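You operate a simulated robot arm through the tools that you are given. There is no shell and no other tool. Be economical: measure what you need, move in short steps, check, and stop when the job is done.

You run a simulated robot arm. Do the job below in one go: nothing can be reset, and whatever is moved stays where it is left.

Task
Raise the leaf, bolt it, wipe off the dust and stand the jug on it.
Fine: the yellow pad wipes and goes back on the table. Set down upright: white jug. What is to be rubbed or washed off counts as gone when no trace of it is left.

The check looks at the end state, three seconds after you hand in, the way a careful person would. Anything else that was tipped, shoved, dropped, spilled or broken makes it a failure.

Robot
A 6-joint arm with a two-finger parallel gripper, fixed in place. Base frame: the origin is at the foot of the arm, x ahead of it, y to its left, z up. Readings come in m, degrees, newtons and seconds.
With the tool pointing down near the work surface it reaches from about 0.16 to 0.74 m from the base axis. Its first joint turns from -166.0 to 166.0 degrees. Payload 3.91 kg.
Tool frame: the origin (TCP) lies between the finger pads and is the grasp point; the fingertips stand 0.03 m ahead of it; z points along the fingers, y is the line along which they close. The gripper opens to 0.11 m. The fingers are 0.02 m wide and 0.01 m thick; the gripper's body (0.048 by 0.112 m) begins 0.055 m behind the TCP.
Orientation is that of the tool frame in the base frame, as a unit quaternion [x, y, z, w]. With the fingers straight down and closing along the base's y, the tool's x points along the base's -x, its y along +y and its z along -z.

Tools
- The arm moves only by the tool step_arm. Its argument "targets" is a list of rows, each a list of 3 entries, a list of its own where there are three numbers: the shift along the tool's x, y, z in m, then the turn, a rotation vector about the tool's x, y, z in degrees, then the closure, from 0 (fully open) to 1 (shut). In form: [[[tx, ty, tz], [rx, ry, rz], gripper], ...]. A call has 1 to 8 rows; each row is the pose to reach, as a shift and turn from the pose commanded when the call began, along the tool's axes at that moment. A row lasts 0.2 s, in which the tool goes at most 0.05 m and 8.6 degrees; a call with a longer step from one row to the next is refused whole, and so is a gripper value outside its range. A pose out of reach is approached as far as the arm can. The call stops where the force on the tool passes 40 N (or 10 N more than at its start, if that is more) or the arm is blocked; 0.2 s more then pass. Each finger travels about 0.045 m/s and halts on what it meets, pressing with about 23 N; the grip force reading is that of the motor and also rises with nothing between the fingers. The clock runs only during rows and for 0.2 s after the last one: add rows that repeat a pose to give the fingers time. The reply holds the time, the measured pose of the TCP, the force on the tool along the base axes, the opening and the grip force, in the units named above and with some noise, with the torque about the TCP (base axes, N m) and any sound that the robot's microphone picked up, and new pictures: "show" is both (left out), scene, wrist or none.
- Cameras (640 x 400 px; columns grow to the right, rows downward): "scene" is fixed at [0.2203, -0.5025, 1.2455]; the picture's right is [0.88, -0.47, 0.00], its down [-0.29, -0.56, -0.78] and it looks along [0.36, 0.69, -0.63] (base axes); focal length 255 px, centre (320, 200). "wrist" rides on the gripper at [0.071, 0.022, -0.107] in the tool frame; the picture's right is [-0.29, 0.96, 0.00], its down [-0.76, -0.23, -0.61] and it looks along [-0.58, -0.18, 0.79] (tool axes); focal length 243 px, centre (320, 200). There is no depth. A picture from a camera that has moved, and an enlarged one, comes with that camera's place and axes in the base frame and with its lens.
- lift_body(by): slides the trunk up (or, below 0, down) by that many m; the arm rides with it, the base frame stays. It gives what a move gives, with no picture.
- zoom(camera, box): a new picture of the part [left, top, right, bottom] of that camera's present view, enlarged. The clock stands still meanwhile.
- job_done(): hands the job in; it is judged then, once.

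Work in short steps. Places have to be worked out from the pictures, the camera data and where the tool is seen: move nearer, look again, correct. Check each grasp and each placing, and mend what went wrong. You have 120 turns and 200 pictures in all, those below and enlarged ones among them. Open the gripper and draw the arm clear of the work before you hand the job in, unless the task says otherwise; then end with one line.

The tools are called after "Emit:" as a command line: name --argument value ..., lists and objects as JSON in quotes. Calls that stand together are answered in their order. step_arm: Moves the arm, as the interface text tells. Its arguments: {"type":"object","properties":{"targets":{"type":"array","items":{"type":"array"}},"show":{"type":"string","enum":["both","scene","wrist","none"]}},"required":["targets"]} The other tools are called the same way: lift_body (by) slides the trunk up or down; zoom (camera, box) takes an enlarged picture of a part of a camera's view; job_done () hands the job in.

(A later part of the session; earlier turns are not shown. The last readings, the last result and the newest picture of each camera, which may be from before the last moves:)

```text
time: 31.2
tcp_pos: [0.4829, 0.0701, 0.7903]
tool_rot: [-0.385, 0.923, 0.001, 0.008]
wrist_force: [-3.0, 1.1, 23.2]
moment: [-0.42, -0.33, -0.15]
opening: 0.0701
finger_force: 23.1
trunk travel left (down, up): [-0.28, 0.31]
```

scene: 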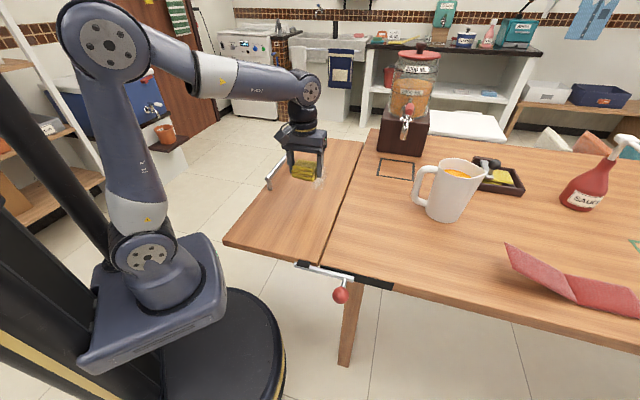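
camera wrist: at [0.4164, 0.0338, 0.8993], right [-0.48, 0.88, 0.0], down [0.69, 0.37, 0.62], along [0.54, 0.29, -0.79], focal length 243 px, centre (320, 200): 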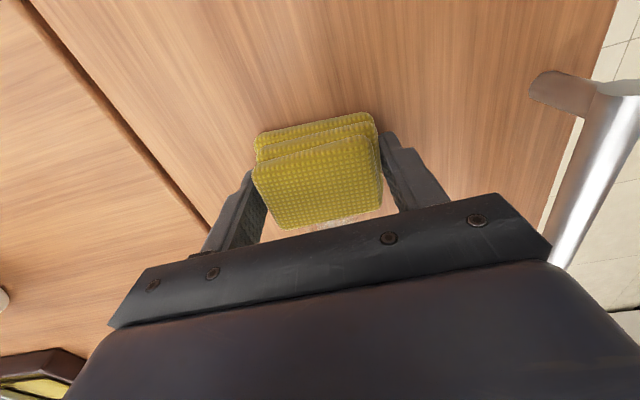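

Contact at 23 N. I'll ease slightly and stroke along the dust.

Emit:
step_arm --targets '[[[0, 0, -0.001], [0, 0, 0], 1], [[-0.025, 0, -0.001], [0, 0, 0], 1], [[-0.055, 0, -0.001], [0, 0, 0], 1], [[-0.085, 0, -0.001], [0, 0, 0], 1], [[-0.115, 0, -0.001], [0, 0, 0], 1], [[-0.145, 0, -0.001], [0, 0, 0], 1], [[-0.175, 0, -0.001], [0, 0, 0], 1], [[-0.2, 0, -0.001], [0, 0, 0], 1]]'

```text
time: 33.0
tcp_pos: [0.6234, 0.2113, 0.7897]
tool_rot: [-0.384, 0.923, 0.003, 0.005]
wrist_force: [-0.4, -1.3, 3.7]
moment: [-0.02, -0.16, 0.0]
opening: 0.0697
finger_force: 22.7
trunk travel left (down, up): [-0.28, 0.31]
camera wrist: at [0.5564, 0.1749, 0.8962], right [-0.48, 0.88, 0.0], down [0.69, 0.37, 0.62], along [0.54, 0.29, -0.79], focal length 243 px, centre (320, 200)
```

scene: 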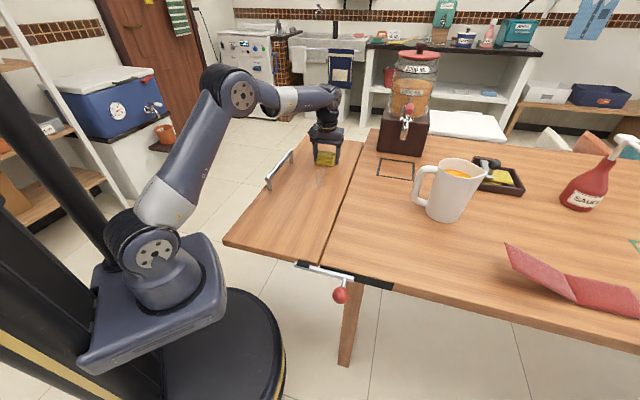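
wrist: 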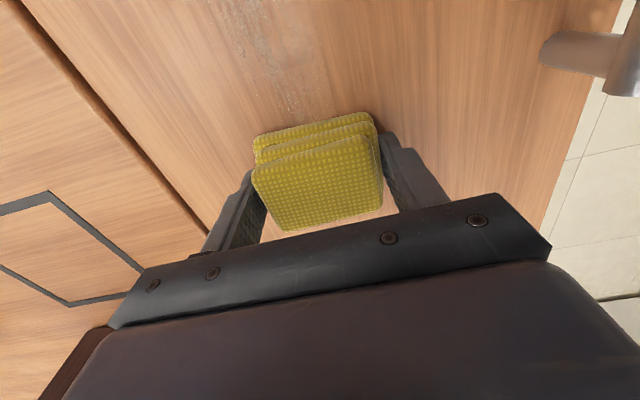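

Traces remain, offset slightly toward the hinge. I'll stroke back with more pressure, shifted 15 mm that way, and then forward again.

Emit:
step_arm --targets '[[[0.005, -0.012, 0.001], [0, 0, 0], 1], [[0.035, -0.012, 0.001], [0, 0, 0], 1], [[0.065, -0.012, 0.001], [0, 0, 0], 1], [[0.095, -0.012, 0.001], [0, 0, 0], 1], [[0.125, -0.012, 0.001], [0, 0, 0], 1], [[0.155, -0.012, 0.001], [0, 0, 0], 1], [[0.185, -0.012, 0.001], [0, 0, 0], 1], [[0.21, -0.012, 0.001], [0, 0, 0], 1]]' --show "wrist"

Emit:
step_arm --targets '[[[-0.025, 0.012, 0], [0, 0, 0], 1], [[-0.055, 0.012, 0], [0, 0, 0], 1], [[-0.085, 0.012, 0], [0, 0, 0], 1], [[-0.115, 0.012, 0], [0, 0, 0], 1], [[-0.145, 0.012, 0], [0, 0, 0], 1], [[-0.175, 0.012, 0], [0, 0, 0], 1], [[-0.21, 0.012, 0], [0, 0, 0], 1], [[-0.22, 0.012, 0], [0, 0, 0], 1]]' --show "wrist"

```text
time: 34.8
tcp_pos: [0.4839, 0.0531, 0.7896]
tool_rot: [-0.384, 0.923, 0.002, 0.006]
wrist_force: [3.9, 3.8, 22.3]
moment: [-0.12, -0.67, 0.05]
opening: 0.0695
finger_force: 23.3
trunk travel left (down, up): [-0.28, 0.31]
camera wrist: at [0.4172, 0.0172, 0.8953], right [-0.48, 0.88, 0.0], down [0.69, 0.37, 0.62], along [0.54, 0.29, -0.79], focal length 243 px, centre (320, 200)
```

wrist: 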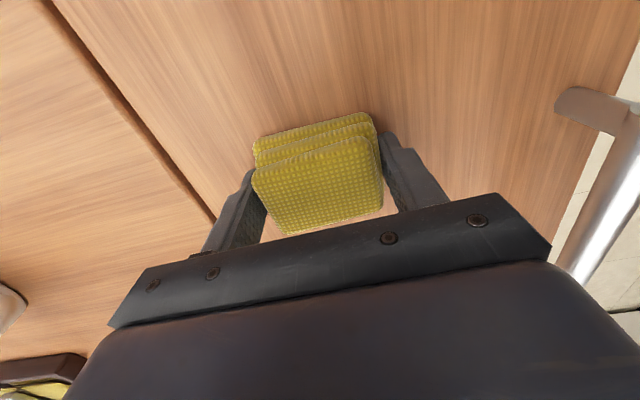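

```text
time: 36.6
tcp_pos: [0.6301, 0.2181, 0.7893]
tool_rot: [-0.384, 0.923, 0.002, 0.006]
wrist_force: [-0.4, -0.3, 0.1]
moment: [0.01, 0.02, 0.0]
opening: 0.0694
finger_force: 22.9
trunk travel left (down, up): [-0.28, 0.31]
camera wrist: at [0.564, 0.1836, 0.8957], right [-0.48, 0.88, 0.0], down [0.69, 0.37, 0.62], along [0.54, 0.29, -0.79], focal length 243 px, centre (320, 200)
```

wrist: 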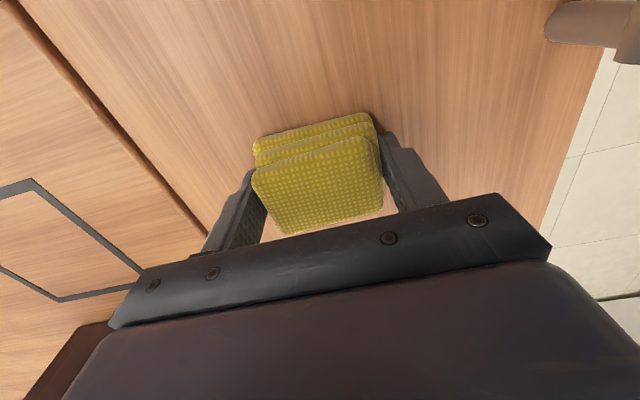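

It looks clean ahead of the pad. I'll lift and check the whole area.

Emit:
step_arm --targets '[[[0.0, 0, -0.04], [0, 0, 0], 1], [[0.04, 0, -0.07], [0, 0, 0], 1], [[0.085, 0, -0.08], [0, 0, 0], 1], [[0.13, 0, -0.08], [0, 0, 0], 1], [[0.175, 0, -0.08], [0, 0, 0], 1], [[0.22, 0, -0.08], [0, 0, 0], 1], [[0.265, 0, -0.08], [0, 0, 0], 1]]' --show "wrist"

Emit:
zoom --camera "scene" --box '[230, 120, 390, 220]'

```text
time: 38.2
tcp_pos: [0.4425, 0.029, 0.8675]
tool_rot: [-0.385, 0.923, 0.002, 0.005]
wrist_force: [-0.9, 0.6, -0.7]
moment: [-0.01, 0.0, 0.0]
opening: 0.0694
finger_force: 23.0
trunk travel left (down, up): [-0.28, 0.31]
camera wrist: at [0.3764, -0.0065, 0.974], right [-0.48, 0.88, 0.0], down [0.69, 0.37, 0.62], along [0.54, 0.29, -0.79], focal length 243 px, centre (320, 200)
```

wrist: 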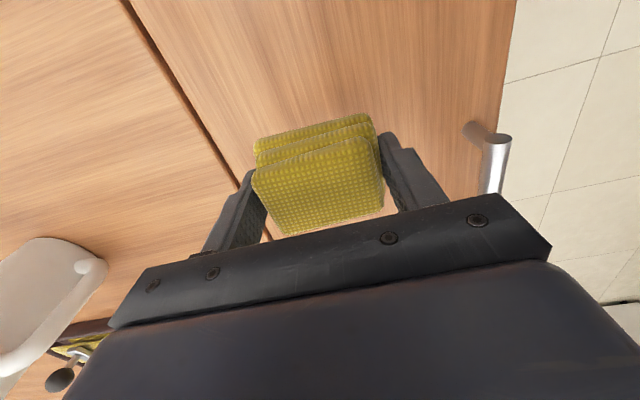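

```text
4.00 times, centred on (310, 170) of scene
camera zoom: at [0.2203, -0.5025, 1.2455], right [0.88, -0.47, 0.0], down [-0.29, -0.56, -0.78], along [0.36, 0.69, -0.63], focal length 1020 px, centre (360, 320)
```

zoom: 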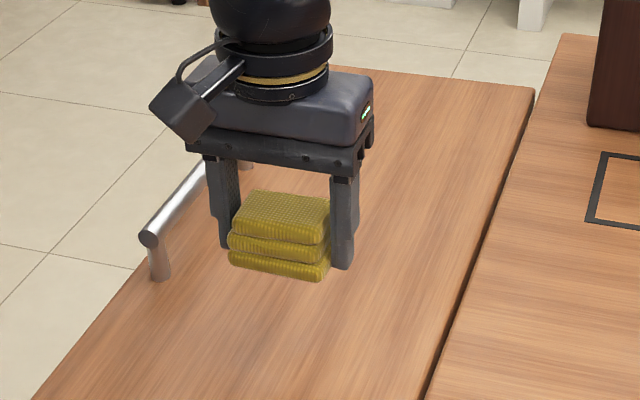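

I'll carry the pad back over its original spot and check the leaf unobstructed before setting it down.

Emit:
step_arm --targets '[[[0.013, -0.038, 0], [0, 0, 0], 1], [[0.026, -0.076, 0], [0, 0, 0], 1], [[0.039, -0.114, 0], [0, 0, 0], 1], [[0.052, -0.152, 0], [0, 0, 0], 1], [[0.065, -0.19, 0], [0, 0, 0], 1], [[0.079, -0.228, 0], [0, 0, 0], 1], [[0.079, -0.228, 0], [0, 0, 0], 1]]' --show "none"

Emit:
zoom --camera "scene" --box '[230, 120, 390, 220]'

```text
time: 39.8
tcp_pos: [0.549, -0.187, 0.8664]
tool_rot: [-0.385, 0.923, 0.002, 0.005]
wrist_force: [-0.5, -0.9, -0.4]
moment: [0.04, 0.0, 0.0]
opening: 0.0692
finger_force: 23.5
trunk travel left (down, up): [-0.28, 0.31]
```

```text
4.00 times, centred on (310, 170) of scene
camera zoom: at [0.2203, -0.5025, 1.2455], right [0.88, -0.47, 0.0], down [-0.29, -0.56, -0.78], along [0.36, 0.69, -0.63], focal length 1020 px, centre (360, 320)
```

zoom: 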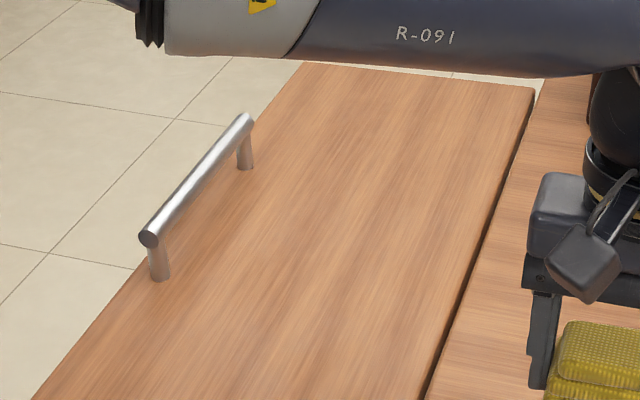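

The leaf is spotless. I'll set the pad down at its original spot.

Emit:
step_arm --targets '[[[0, 0, 0.03], [0, 0, 0], 1], [[0, 0, 0.055], [0, 0, 0], 1], [[0, 0, 0.068], [0, 0, 0], 1], [[0, 0, 0.073], [0, 0, 0], 1], [[0, 0, 0.0745], [0, 0, 0], 1]]' --show "none"

```text
time: 41.0
tcp_pos: [0.5497, -0.1862, 0.791]
tool_rot: [-0.384, 0.923, 0.002, 0.005]
wrist_force: [0.1, 0.2, 0.3]
moment: [0.01, 0.0, -0.02]
opening: 0.0696
finger_force: 22.9
trunk travel left (down, up): [-0.28, 0.31]
```

Emit:
step_arm --targets '[[[0, 0, 0.002], [0, 0, 0], 1], [[0, 0, 0.003], [0, 0, 0], 1]]' --show "none"

```text
time: 41.6
tcp_pos: [0.5493, -0.1867, 0.7901]
tool_rot: [-0.384, 0.923, 0.001, 0.006]
wrist_force: [-0.9, 2.2, 15.1]
moment: [0.44, 0.35, -0.01]
opening: 0.0692
finger_force: 23.0
trunk travel left (down, up): [-0.28, 0.31]
```

Contact made; I'll open and rise.

Emit:
step_arm --targets '[[[0, 0, -0.001], [0, 0, 0], 0.5], [[0, 0, -0.001], [0, 0, 0], 0], [[0, 0, -0.001], [0, 0, 0], 0], [[0, 0, -0.001], [0, 0, 0], 0], [[0, 0, -0.04], [0, 0, 0], 0], [[0, 0, -0.09], [0, 0, 0], 0], [[0, 0, -0.14], [0, 0, 0], 0], [[0, 0, -0.19], [0, 0, 0], 0]]'

Emit:
zoom --camera "scene" --box '[360, 110, 560, 260]'

```text
time: 43.4
tcp_pos: [0.5473, -0.1868, 0.9795]
tool_rot: [-0.384, 0.923, 0.002, 0.004]
wrist_force: [0.1, -0.3, -0.6]
moment: [0.02, 0.04, -0.01]
opening: 0.1098
finger_force: 0.1
trunk travel left (down, up): [-0.28, 0.31]
camera wrist: at [0.4806, -0.2219, 1.085], right [-0.48, 0.88, 0.0], down [0.69, 0.37, 0.62], along [0.54, 0.29, -0.79], focal length 243 px, centre (320, 200)
```

scene: 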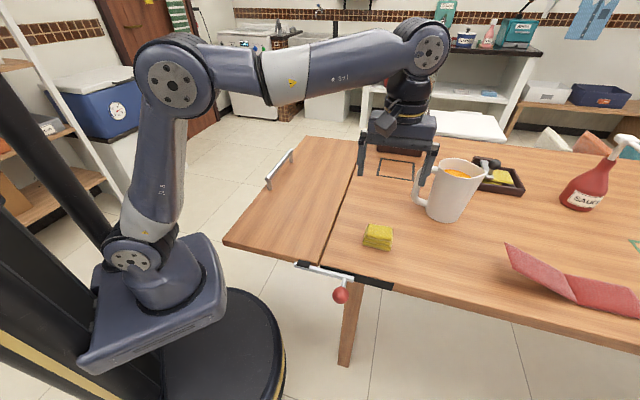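
wrist: 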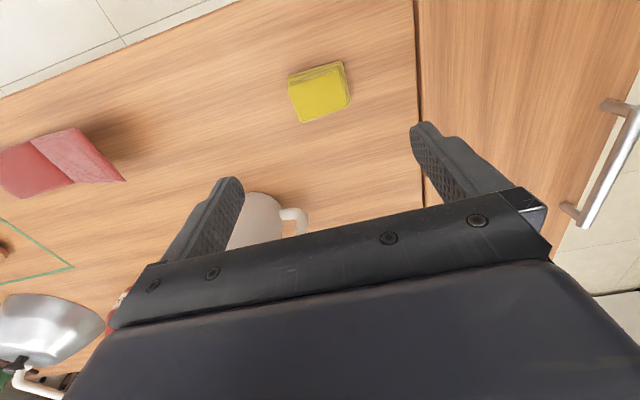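

```text
2.67 times, centred on (460, 185) of scene
camera zoom: at [0.2203, -0.5025, 1.2455], right [0.88, -0.47, 0.0], down [-0.29, -0.56, -0.78], along [0.36, 0.69, -0.63], focal length 680 px, centre (-53, 240)
```

zoom: 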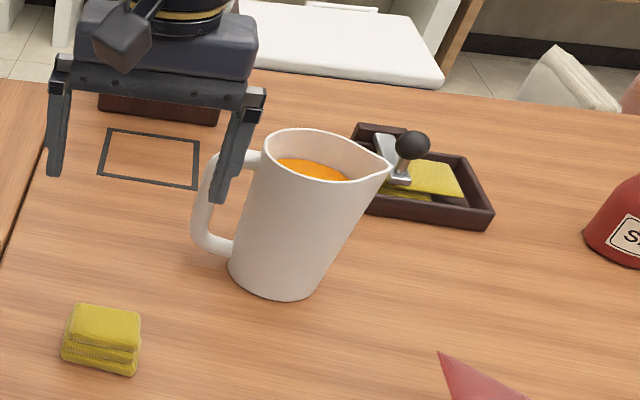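

The pad is back. The jug: centre ≈ (0.791, -0.185), diameter ≈ 0.096, rim at z ≈ 0.90, handle pointing at azimuth about 157°. I'll grip the body just below the rim with the tool tilted outward along azimuth -20°, so first I'll yaw by 65°.

Emit:
step_arm --targets '[[[0, 0, -0.005], [0, 0, 8.1], 0], [[0, 0, -0.01], [0, 0, 16.2], 0], [[0, 0, -0.015], [0, 0, 24.4], 0], [[0, 0, -0.02], [0, 0, 32.5], 0], [[0, 0, -0.025], [0, 0, 40.6], 0], [[0, 0, -0.03], [0, 0, 48.7], 0], [[0, 0, -0.035], [0, 0, 56.9], 0], [[0, 0, -0.04], [0, 0, 65], 0]]' --show "none"

Emit:
step_arm --targets '[[[0, 0, 0], [0, -7.4, 0], 0], [[0, 0, 0], [0, -14.7, 0], 0], [[0, 0, 0], [0, -22, 0], 0], [[0, 0, 0], [0, -22, 0], 0]]'

```text
time: 45.2
tcp_pos: [0.5474, -0.1888, 1.0187]
tool_rot: [0.172, 0.985, 0.004, 0.003]
wrist_force: [0.1, 0.4, 0.0]
moment: [0.04, 0.02, 0.05]
opening: 0.1098
finger_force: 0.1
trunk travel left (down, up): [-0.28, 0.31]
```

```text
time: 46.2
tcp_pos: [0.5473, -0.1882, 1.0194]
tool_rot: [0.169, 0.966, -0.028, 0.192]
wrist_force: [1.2, -0.3, -0.3]
moment: [0.0, 0.0, -0.03]
opening: 0.1103
finger_force: 0.0
trunk travel left (down, up): [-0.28, 0.31]
camera wrist: at [0.4541, -0.1318, 1.0908], right [0.58, 0.81, 0.12], down [0.36, -0.38, 0.85], along [0.73, -0.45, -0.52], focal length 243 px, centre (320, 200)
```

scene: 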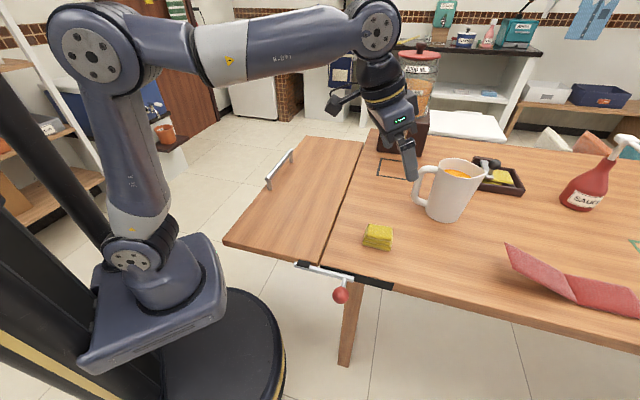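
wrist: 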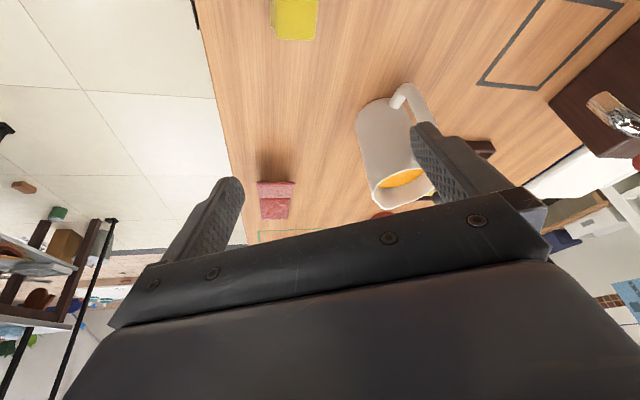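

The tool is oriented. I'll zoom on the jug in the wrist view to refine its position.

Emit:
zoom --camera "wrist" --box '[330, 70, 490, 220]'

```text
2.67 times, centred on (410, 145) of wrist
camera zoom: at [0.4541, -0.1318, 1.0908], right [0.58, 0.81, 0.12], down [0.36, -0.38, 0.85], along [0.73, -0.45, -0.52], focal length 647 px, centre (80, 347)
```

zoom: 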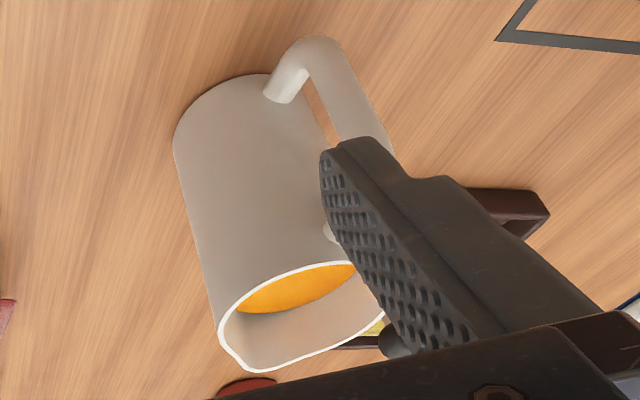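

The views agree: rim centre ≈ (0.791, -0.188, 0.90), diameter ≈ 0.098. I'll move to the pre-grasp 0.12 m back along the tool axis.

Emit:
step_arm --targets '[[[-0.032, 0.017, 0.019], [0, 0, 0], 0], [[-0.064, 0.034, 0.039], [0, 0, 0], 0], [[-0.096, 0.05, 0.058], [0, 0, 0], 0], [[-0.128, 0.067, 0.078], [0, 0, 0], 0], [[-0.16, 0.084, 0.097], [0, 0, 0], 0], [[-0.16, 0.084, 0.097], [0, 0, 0], 0]]'

```text
time: 47.6
tcp_pos: [0.7326, -0.1678, 0.981]
tool_rot: [0.169, 0.967, -0.029, 0.191]
wrist_force: [0.6, -0.5, 0.7]
moment: [-0.03, -0.02, 0.01]
opening: 0.1098
finger_force: 0.1
out of reach, approached as far as the arm can: row 5, 6
trunk travel left (down, up): [-0.28, 0.31]
camera wrist: at [0.6393, -0.1106, 1.0529], right [0.58, 0.81, 0.12], down [0.36, -0.38, 0.85], along [0.73, -0.45, -0.52], focal length 243 px, centre (320, 200)
```

scene: 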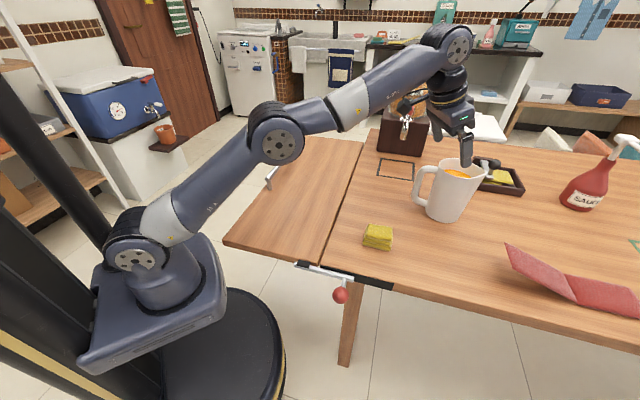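
wrist: 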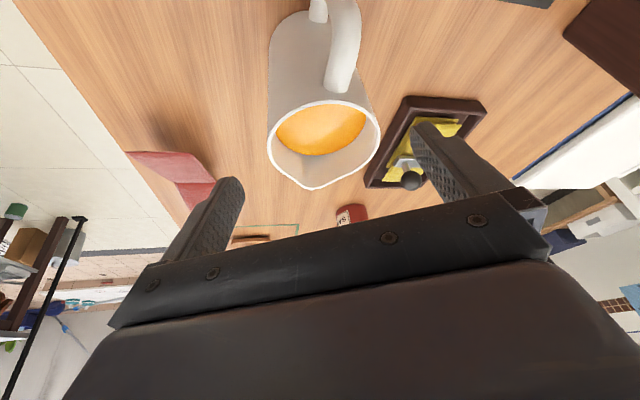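

The arm is at its reach limit because the trunk is low. I'll raise the trunk a bit (the carriage top stays under the leaf level) and zoom in for a refined rim fix.

Emit:
zoom --camera "wrist" --box '[240, 0, 400, 200]'

Emit:
lift_body --by 0.05

Emit:
zoom --camera "scene" --box '[60, 180, 320, 360]'

```text
2.00 times, centred on (320, 100) of wrist
camera zoom: at [0.6393, -0.1106, 1.0529], right [0.58, 0.81, 0.12], down [0.36, -0.38, 0.85], along [0.73, -0.45, -0.52], focal length 485 px, centre (320, 400)
```

zoom: 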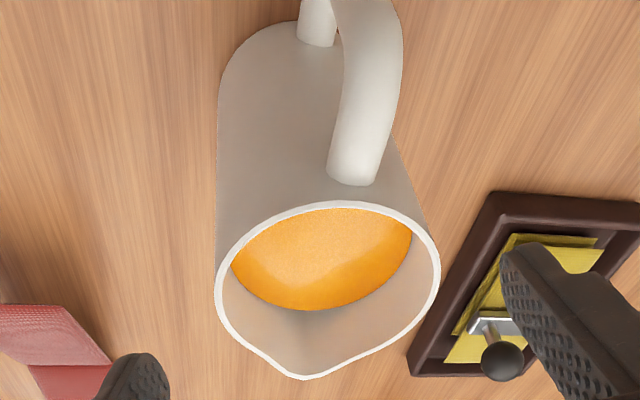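

```text
time: 48.5
tcp_pos: [0.733, -0.1671, 1.0305]
tool_rot: [0.169, 0.966, -0.029, 0.191]
wrist_force: [-0.2, 0.7, 0.6]
moment: [0.0, -0.01, 0.03]
opening: 0.1098
finger_force: 0.0
trunk travel left (down, up): [-0.33, 0.26]
```

```text
2.22 times, centred on (190, 270) of scene
camera zoom: at [0.2203, -0.5025, 1.2455], right [0.88, -0.47, 0.0], down [-0.29, -0.56, -0.78], along [0.36, 0.69, -0.63], focal length 566 px, centre (609, 44)
```

zoom: 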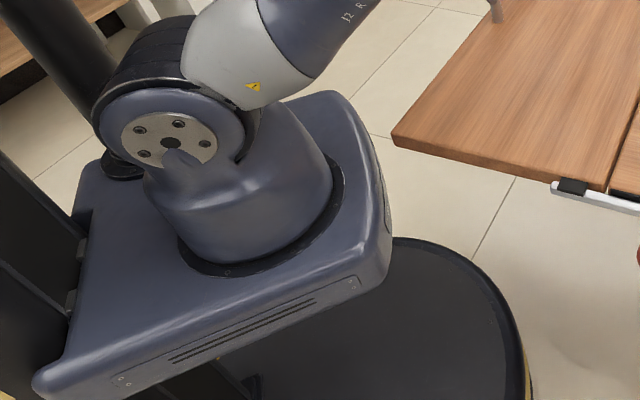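

The carriage is clear of the leaf in plan by about 5 cm, so I'll raise the trunk further. Jug centre refined to (0.787, -0.186), diameter about 0.10.

Emit:
lift_body --by 0.09

```text
time: 49.8
tcp_pos: [0.732, -0.1668, 1.1213]
tool_rot: [0.17, 0.966, -0.029, 0.192]
wrist_force: [0.6, 0.7, -0.4]
moment: [0.07, -0.02, -0.01]
opening: 0.1098
finger_force: 0.0
trunk travel left (down, up): [-0.42, 0.17]
```

Emit:
step_arm --targets '[[[0.009, 0, 0.037], [0, 0, 0], 0], [[0.018, 0.001, 0.074], [0, 0, 0], 0], [[0.028, 0.001, 0.11], [0, 0, 0], 0], [[0.037, 0.001, 0.147], [0, 0, 0], 0], [[0.037, 0.001, 0.147], [0, 0, 0], 0]]'

```text
time: 51.0
tcp_pos: [0.7545, -0.1717, 0.9741]
tool_rot: [0.17, 0.966, -0.029, 0.192]
wrist_force: [0.6, 0.1, 0.0]
moment: [-0.01, 0.02, 0.0]
opening: 0.11
finger_force: 0.1
trunk travel left (down, up): [-0.42, 0.17]
camera wrist: at [0.6615, -0.1154, 1.0442], right [0.58, 0.81, 0.12], down [0.36, -0.38, 0.85], along [0.73, -0.45, -0.51], focal length 243 px, centre (320, 200)
```

scene: 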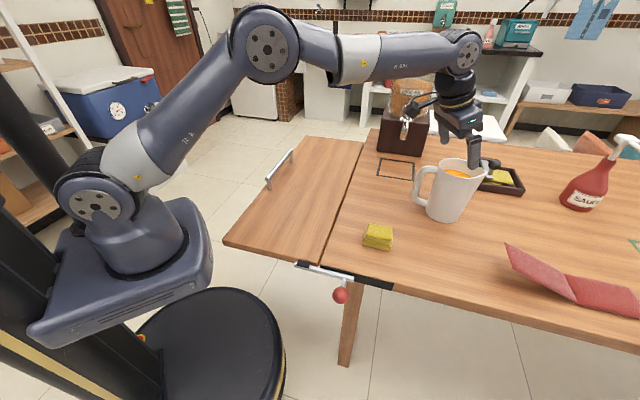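
wrist: 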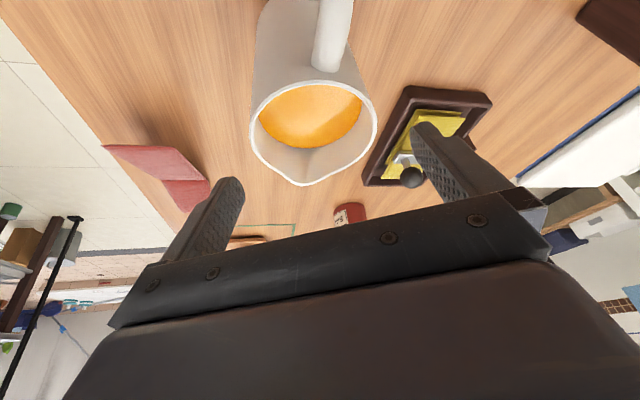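

I'll zoom to measure the rim's lateral offset relative to the finger midline.

Emit:
zoom --camera "wrist" --box '[220, 40, 420, 200]'

```text
2.50 times, centred on (320, 120) of wrist
camera zoom: at [0.6615, -0.1154, 1.0442], right [0.58, 0.81, 0.12], down [0.36, -0.38, 0.85], along [0.73, -0.45, -0.51], focal length 606 px, centre (320, 400)
```

zoom: 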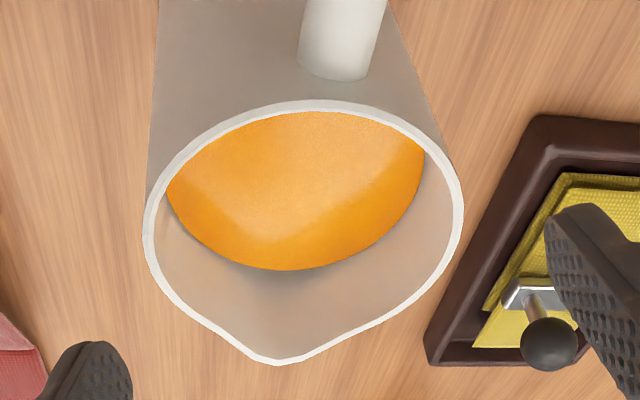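

Circle fit of the rim: jug centre is 6 mm toward tool -y, radius ≈ 0.05. I'll shift and descend partway, stopping above the rim for a check.

Emit:
step_arm --targets '[[[0.001, -0.006, 0.015], [0, 0, 0], 0], [[0.001, -0.006, 0.035], [0, 0, 0], 0], [[0.001, -0.006, 0.035], [0, 0, 0], 0]]' --show "wrist"

Emit:
zoom --camera "wrist" --box '[160, 40, 480, 240]'

Emit:
zoom --camera "scene" --box '[400, 110, 520, 230]'

```text
time: 51.8
tcp_pos: [0.7654, -0.1819, 0.9393]
tool_rot: [0.17, 0.966, -0.029, 0.192]
wrist_force: [0.5, -0.1, 0.4]
moment: [-0.03, 0.01, 0.0]
opening: 0.11
finger_force: 0.1
trunk travel left (down, up): [-0.42, 0.17]
camera wrist: at [0.6709, -0.1244, 1.0109], right [0.58, 0.81, 0.12], down [0.36, -0.38, 0.85], along [0.73, -0.45, -0.51], focal length 243 px, centre (320, 200)
```

wrist: 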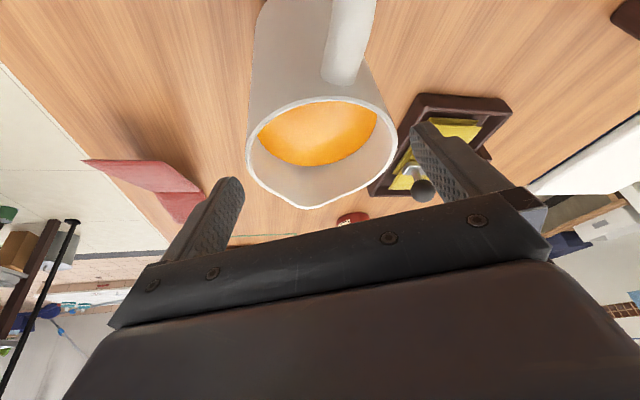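

```text
2.00 times, centred on (320, 140) of wrist
camera zoom: at [0.6709, -0.1244, 1.0109], right [0.58, 0.81, 0.12], down [0.36, -0.38, 0.85], along [0.73, -0.45, -0.51], focal length 485 px, centre (320, 320)
```

zoom: 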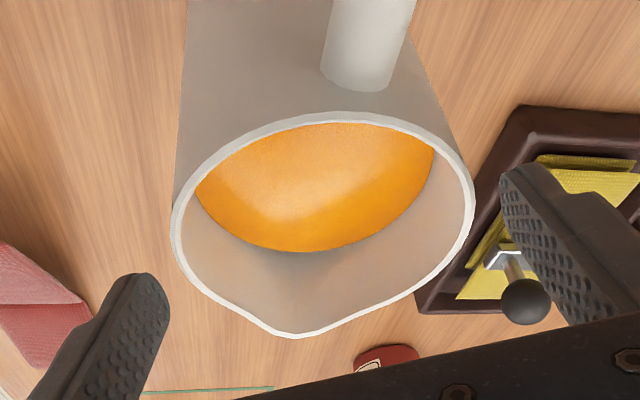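

```text
3.33 times, centred on (460, 170) of scene
camera zoom: at [0.2203, -0.5025, 1.2455], right [0.88, -0.47, 0.0], down [-0.29, -0.56, -0.78], along [0.36, 0.69, -0.63], focal length 850 px, centre (-147, 300)
```

zoom: 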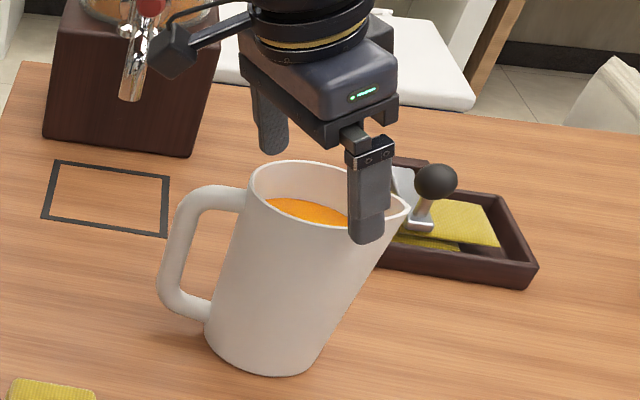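

Alignment is now within about 1 mm. I'll descend slowly so the tips pass the rim, then check forces.

Emit:
step_arm --targets '[[[0, -0.001, 0.01], [0, 0, 0], 0], [[0, -0.001, 0.02], [0, 0, 0], 0], [[0, -0.001, 0.027], [0, 0, 0], 0], [[0, -0.001, 0.034], [0, 0, 0], 0]]'

Emit:
zoom --camera "scene" --box '[400, 110, 520, 230]'

```text
time: 52.8
tcp_pos: [0.7761, -0.1855, 0.9068]
tool_rot: [0.169, 0.966, -0.029, 0.192]
wrist_force: [0.1, -0.4, -1.0]
moment: [0.0, 0.04, 0.01]
opening: 0.1099
finger_force: 0.1
trunk travel left (down, up): [-0.42, 0.17]
camera wrist: at [0.6826, -0.1298, 0.9788], right [0.58, 0.81, 0.12], down [0.36, -0.38, 0.85], along [0.73, -0.45, -0.51], focal length 243 px, centre (320, 200)
```

scene: 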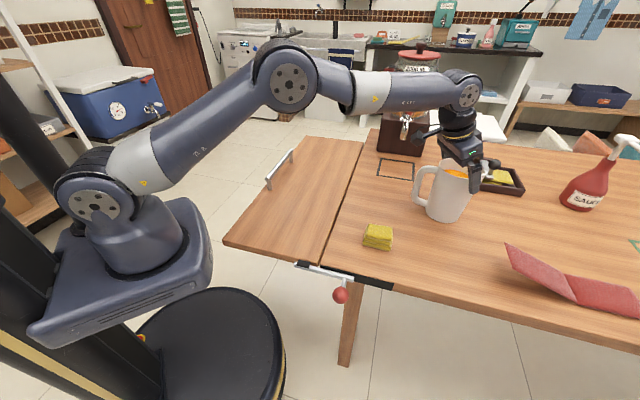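
wrist: 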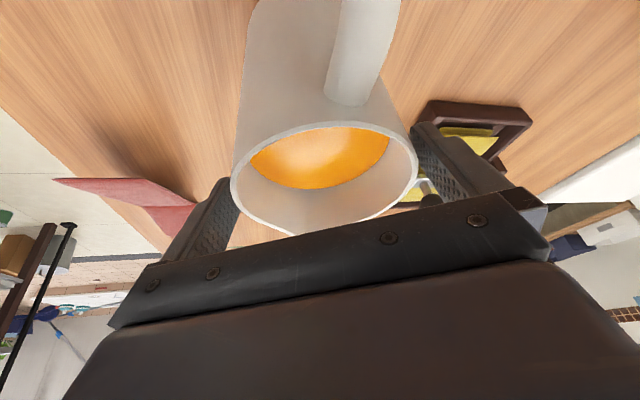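

```text
3.33 times, centred on (460, 170) of scene
camera zoom: at [0.2203, -0.5025, 1.2455], right [0.88, -0.47, 0.0], down [-0.29, -0.56, -0.78], along [0.36, 0.69, -0.63], focal length 850 px, centre (-147, 300)
```

zoom: 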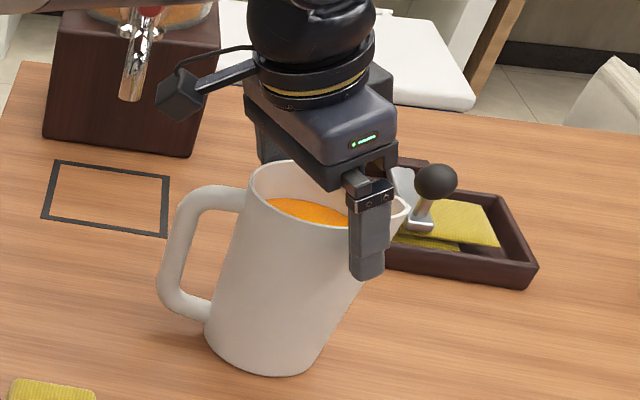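

Both fingers straddle the rim without contact. I'll descend the last 20 mm and then close.

Emit:
step_arm --targets '[[[0, 0, 0.007], [0, 0, 0], 0], [[0, 0, 0.014], [0, 0, 0], 0], [[0, 0, 0.02], [0, 0, 0], 0], [[0, 0, 0.02], [0, 0, 0], 0]]' --show "wrist"

Emit:
zoom --camera "scene" --box '[400, 110, 520, 230]'

```text
time: 53.8
tcp_pos: [0.7827, -0.1883, 0.89]
tool_rot: [0.17, 0.966, -0.029, 0.192]
wrist_force: [-0.1, -0.8, -0.3]
moment: [0.02, -0.01, 0.0]
opening: 0.1099
finger_force: 0.1
trunk travel left (down, up): [-0.42, 0.17]
camera wrist: at [0.6893, -0.1322, 0.9606], right [0.58, 0.81, 0.12], down [0.36, -0.38, 0.85], along [0.73, -0.45, -0.51], focal length 243 px, centre (320, 200)
```

wrist: 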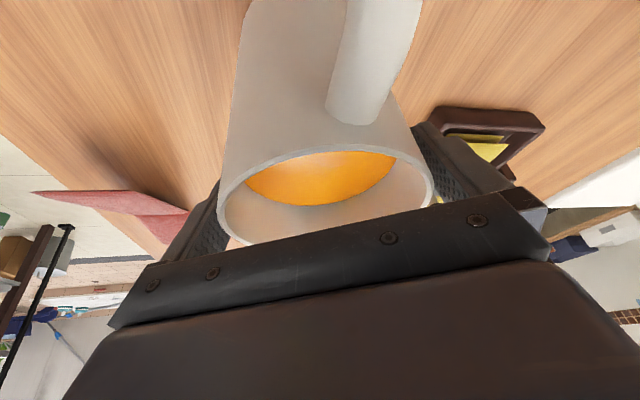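

```text
3.33 times, centred on (460, 170) of scene
camera zoom: at [0.2203, -0.5025, 1.2455], right [0.88, -0.47, 0.0], down [-0.29, -0.56, -0.78], along [0.36, 0.69, -0.63], focal length 850 px, centre (-147, 300)
```

zoom: 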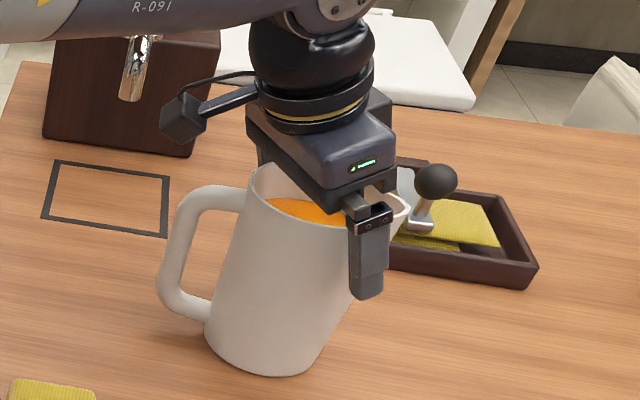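

Positioned around the upper body, TCP radially at the jug axis. I'll close.

Emit:
step_arm --targets '[[[0, 0, 0], [0, 0, 0], 0.1], [[0, 0, 0], [0, 0, 0], 0.3], [[0, 0, 0], [0, 0, 0], 1], [[0, 0, 0], [0, 0, 0], 1]]'

```text
time: 54.8
tcp_pos: [0.7834, -0.1895, 0.8891]
tool_rot: [0.169, 0.966, -0.029, 0.193]
wrist_force: [1.5, 3.2, 1.9]
moment: [0.06, -0.1, -0.02]
opening: 0.0983
finger_force: 23.1
trunk travel left (down, up): [-0.42, 0.17]
camera wrist: at [0.6893, -0.1318, 0.9608], right [0.58, 0.81, 0.12], down [0.36, -0.38, 0.85], along [0.73, -0.45, -0.51], focal length 243 px, centre (320, 200)
```

scene: 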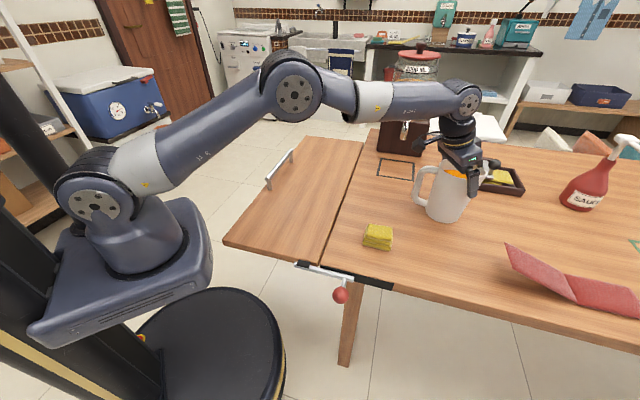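
wrist: 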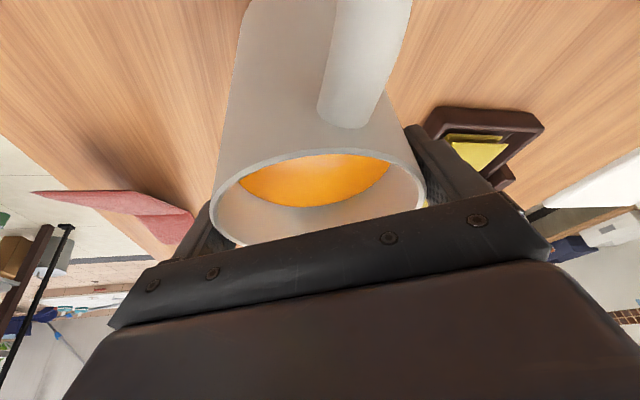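

Gripped at 0.098. I'll test a small vertical lift.

Emit:
step_arm --targets '[[[-0.0015, 0, -0.0037], [0, 0, 0], 1], [[-0.0038, 0, -0.0092], [0, 0, 0], 1], [[-0.0061, 0, -0.0148], [0, 0, 0], 1], [[-0.0084, 0, -0.0203], [0, 0, 0], 1], [[-0.0084, 0, -0.0203], [0, 0, 0], 1]]' --show "wrist"

Emit:
zoom --camera "scene" --box '[400, 110, 520, 230]'

```text
time: 56.0
tcp_pos: [0.7829, -0.19, 0.9103]
tool_rot: [0.169, 0.966, -0.029, 0.191]
wrist_force: [-0.2, 0.4, -7.3]
moment: [-0.1, -0.09, -0.04]
opening: 0.0983
finger_force: 23.0
trunk travel left (down, up): [-0.42, 0.17]
camera wrist: at [0.6897, -0.1335, 0.9822], right [0.58, 0.81, 0.12], down [0.36, -0.38, 0.85], along [0.73, -0.45, -0.52], focal length 243 px, centre (320, 200)
```

wrist: 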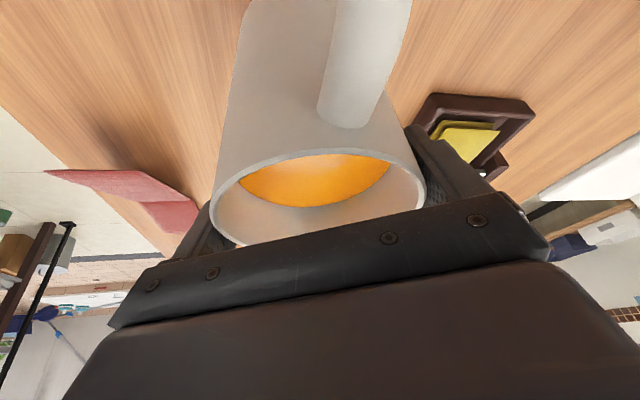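

```text
3.33 times, centred on (460, 170) of scene
camera zoom: at [0.2203, -0.5025, 1.2455], right [0.88, -0.47, 0.0], down [-0.29, -0.56, -0.78], along [0.36, 0.69, -0.63], focal length 850 px, centre (-147, 300)
```

zoom: 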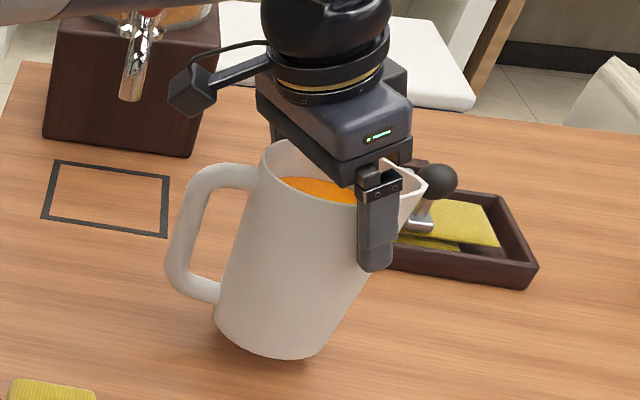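

Lifted about 0.75 kg, upright and stable. I'll raise it another 5 cm and begin a slow carry toward the leaf.

Emit:
step_arm --targets '[[[-0.0019, 0, -0.0046], [0, 0, 0], 1], [[-0.0011, 0.001, -0.0136], [0, 0, 0], 1], [[0.0031, 0.0033, -0.0251], [0, 0, 0], 1], [[0.0111, 0.0064, -0.038], [0, 0, 0], 1], [[0.0232, 0.0106, -0.0517], [0, 0, 0], 1], [[0.0381, 0.0152, -0.0642], [0, 0, 0], 1], [[0.0499, 0.0188, -0.0733], [0, 0, 0], 1], [[0.059, 0.0214, -0.0782], [0, 0, 0], 1]]' --show "scene"

```text
time: 57.8
tcp_pos: [0.7096, -0.1421, 0.9593]
tool_rot: [0.17, 0.966, -0.03, 0.191]
wrist_force: [0.3, 0.1, -8.2]
moment: [-0.14, -0.11, -0.02]
opening: 0.0983
finger_force: 23.2
trunk travel left (down, up): [-0.42, 0.17]
```

scene: 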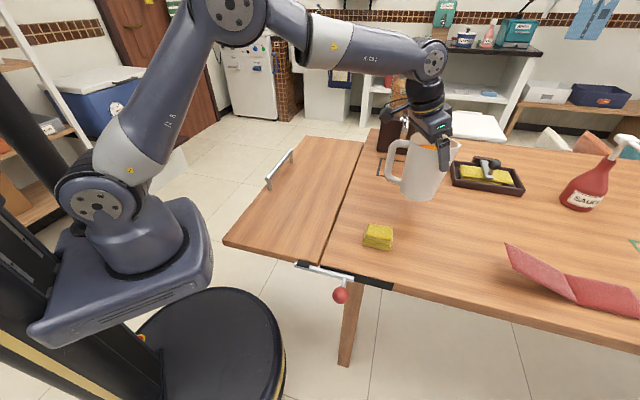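

Steady. Continuing the carry at constant height.

Emit:
step_arm --targets '[[[0.006, 0.0016, -0.0025], [0, 0, 0], 1], [[0.0211, 0.0057, -0.0087], [0, 0, 0], 1], [[0.0423, 0.0114, -0.0173], [0, 0, 0], 1], [[0.0664, 0.018, -0.0272], [0, 0, 0], 1], [[0.0906, 0.0245, -0.0371], [0, 0, 0], 1], [[0.1147, 0.031, -0.047], [0, 0, 0], 1], [[0.1359, 0.0367, -0.0557], [0, 0, 0], 1], [[0.151, 0.0408, -0.0619], [0, 0, 0], 1]]' --show "scene"

Emit:
step_arm --targets '[[[0.006, 0.0016, -0.0025], [0, 0, 0], 1], [[0.0211, 0.0057, -0.0087], [0, 0, 0], 1], [[0.0423, 0.0114, -0.0173], [0, 0, 0], 1], [[0.0664, 0.018, -0.0272], [0, 0, 0], 1], [[0.0906, 0.0245, -0.0371], [0, 0, 0], 1], [[0.1147, 0.031, -0.047], [0, 0, 0], 1], [[0.1359, 0.0367, -0.0557], [0, 0, 0], 1], [[0.151, 0.0408, -0.0619], [0, 0, 0], 1]]'

```text
time: 59.6
tcp_pos: [0.5716, -0.048, 0.9605]
tool_rot: [0.17, 0.966, -0.029, 0.192]
wrist_force: [0.3, 0.4, -8.1]
moment: [-0.08, -0.11, -0.02]
opening: 0.0981
finger_force: 22.7
trunk travel left (down, up): [-0.42, 0.17]
```

scene: 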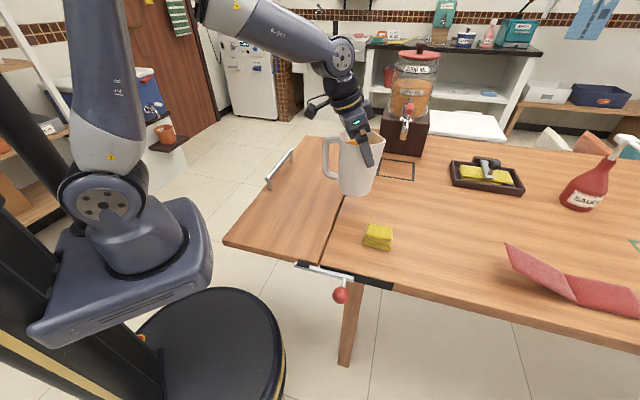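

```text
time: 61.4
tcp_pos: [0.4311, 0.0482, 0.9585]
tool_rot: [0.17, 0.966, -0.029, 0.192]
wrist_force: [-0.2, -0.5, -8.0]
moment: [-0.08, -0.1, -0.02]
opening: 0.0982
finger_force: 22.5
trunk travel left (down, up): [-0.42, 0.17]
camera wrist: at [0.3371, 0.1046, 1.0311], right [0.58, 0.81, 0.12], down [0.36, -0.38, 0.85], along [0.73, -0.45, -0.52], focal length 243 px, centre (320, 200)
```

scene: 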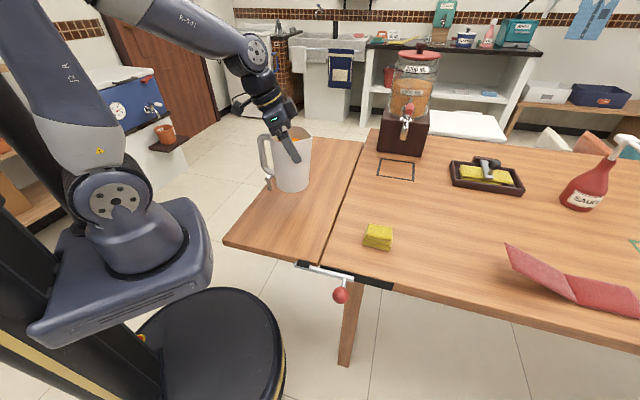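
wrist: 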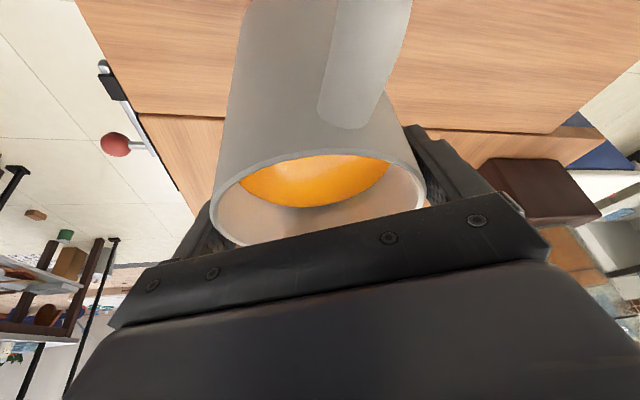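

The jug is over the leaf (distance to seam and edge good, handle clear of the bar). I'll lower slowly toward contact.

Emit:
step_arm --targets '[[[0.003, 0, 0.0074], [0, 0, 0], 1], [[0.0076, 0, 0.0185], [0, 0, 0], 1], [[0.0121, 0, 0.0296], [0, 0, 0], 1], [[0.0167, 0, 0.0407], [0, 0, 0], 1], [[0.0205, 0, 0.05], [0, 0, 0], 1], [[0.0231, 0, 0.0564], [0, 0, 0], 1], [[0.0246, 0, 0.0601], [0, 0, 0], 1]]'

Emit:
zoom --camera "scene" --box '[220, 110, 380, 230]'

```text
time: 63.0
tcp_pos: [0.4304, 0.0473, 0.8949]
tool_rot: [0.17, 0.966, -0.029, 0.191]
wrist_force: [-0.3, 0.0, -8.0]
moment: [-0.11, -0.13, -0.03]
opening: 0.0982
finger_force: 23.1
trunk travel left (down, up): [-0.42, 0.17]
camera wrist: at [0.3373, 0.1035, 0.9672], right [0.58, 0.81, 0.12], down [0.36, -0.38, 0.85], along [0.73, -0.45, -0.52], focal length 243 px, centre (320, 200)
```

scene: 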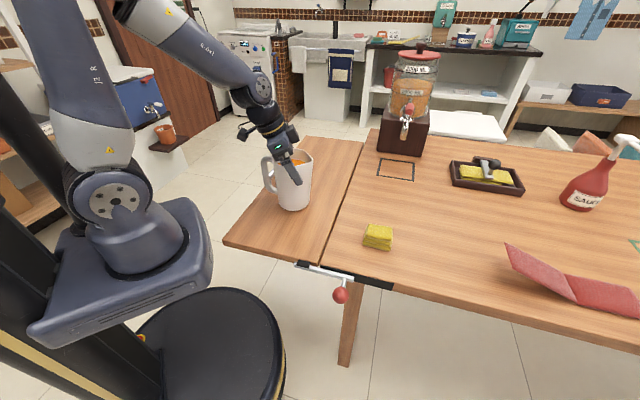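
wrist: 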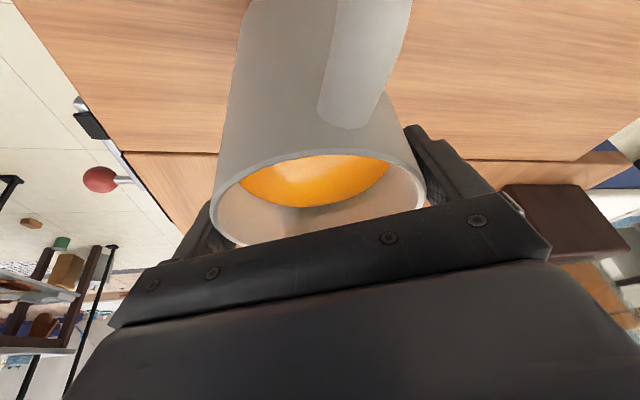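

```text
3.33 times, centred on (300, 170) of scene
camera zoom: at [0.2203, -0.5025, 1.2455], right [0.88, -0.47, 0.0], down [-0.29, -0.56, -0.78], along [0.36, 0.69, -0.63], focal length 850 px, centre (387, 300)
```

zoom: 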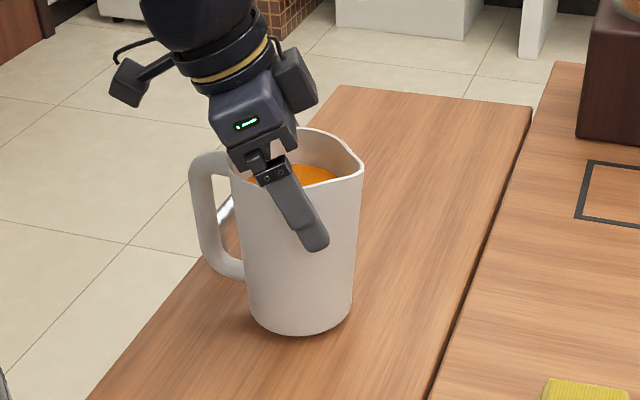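

Nearly down; I'll lower the last 6 mm in tiny steps until the load transfers.

Emit:
step_arm --targets '[[[0.0008, 0, 0.0018], [0, 0, 0], 1], [[0.0015, 0, 0.0037], [0, 0, 0], 1], [[0.0021, 0, 0.0051], [0, 0, 0], 1], [[0.0021, 0, 0.0051], [0, 0, 0], 1]]' --show "none"

```text
time: 64.0
tcp_pos: [0.4322, 0.0475, 0.8909]
tool_rot: [0.169, 0.967, -0.028, 0.191]
wrist_force: [-0.2, -0.2, -7.7]
moment: [-0.09, -0.12, 0.01]
opening: 0.098
finger_force: 22.6
trunk travel left (down, up): [-0.42, 0.17]
```

Emit:
step_arm --targets '[[[0.0006, 0, 0.0014], [0, 0, 0], 1], [[0.0011, 0, 0.0025], [0, 0, 0], 1], [[0.0011, 0, 0.0025], [0, 0, 0], 1]]' --show "none"

```text
time: 64.8
tcp_pos: [0.4309, 0.0467, 0.8867]
tool_rot: [0.17, 0.966, -0.028, 0.191]
wrist_force: [-0.7, -0.4, -7.1]
moment: [-0.14, -0.1, -0.01]
opening: 0.0982
finger_force: 23.1
trunk travel left (down, up): [-0.42, 0.17]
```

Emit:
step_arm --targets '[[[0.0006, 0, 0.0014], [0, 0, 0], 1], [[0.0011, 0, 0.0025], [0, 0, 0], 1], [[0.0011, 0, 0.0025], [0, 0, 0], 1]]' --show "none"

```text
time: 65.6
tcp_pos: [0.432, 0.0473, 0.8858]
tool_rot: [0.17, 0.966, -0.029, 0.193]
wrist_force: [-3.0, 3.4, 11.6]
moment: [-0.31, 0.07, -0.05]
opening: 0.0982
finger_force: 22.8
trunk travel left (down, up): [-0.42, 0.17]
```

The jug is resting on the leaf. I'll ease off the press and open the fingers in place.

Emit:
step_arm --targets '[[[-0.0004, 0, -0.001], [0, 0, 0], 1], [[-0.0004, 0, -0.001], [0, 0, 0], 0.05], [[-0.0004, 0, -0.001], [0, 0, 0], 0], [[-0.0004, 0, -0.001], [0, 0, 0], 0]]'

Emit:
zoom --camera "scene" --box '[220, 110, 380, 230]'

```text
time: 66.6
tcp_pos: [0.4318, 0.0474, 0.8866]
tool_rot: [0.169, 0.966, -0.028, 0.192]
wrist_force: [0.8, 1.0, -0.2]
moment: [-0.02, 0.01, -0.03]
opening: 0.1098
finger_force: 0.0
trunk travel left (down, up): [-0.42, 0.17]
camera wrist: at [0.3375, 0.1032, 0.9582], right [0.58, 0.81, 0.12], down [0.36, -0.38, 0.85], along [0.73, -0.45, -0.51], focal length 243 px, centre (320, 200)
```

scene: 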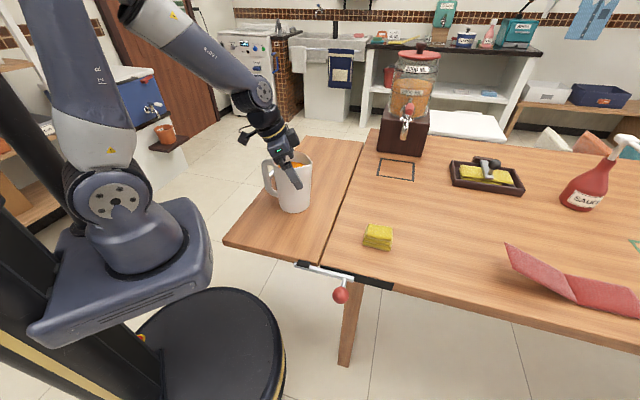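
wrist: 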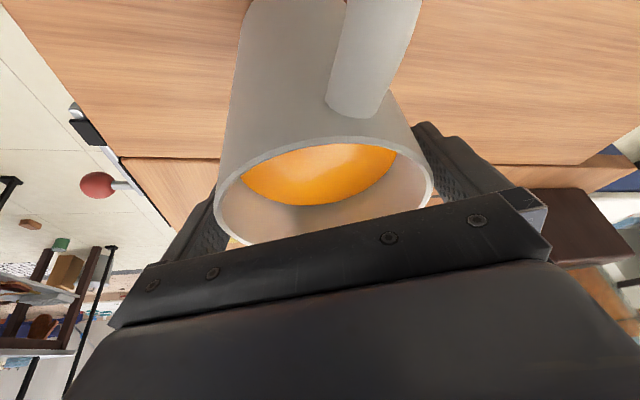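

```text
3.33 times, centred on (300, 170) of scene
camera zoom: at [0.2203, -0.5025, 1.2455], right [0.88, -0.47, 0.0], down [-0.29, -0.56, -0.78], along [0.36, 0.69, -0.63], focal length 850 px, centre (387, 300)
```

zoom: 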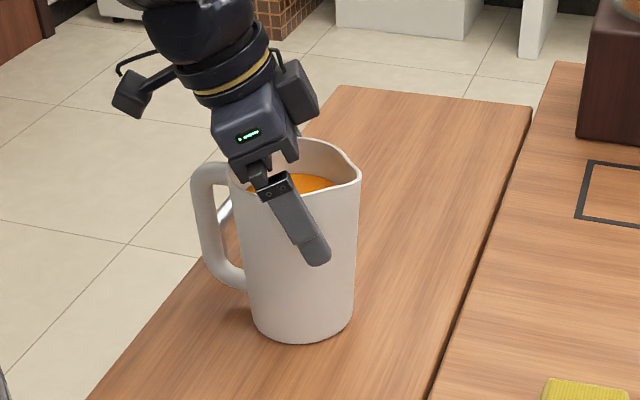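

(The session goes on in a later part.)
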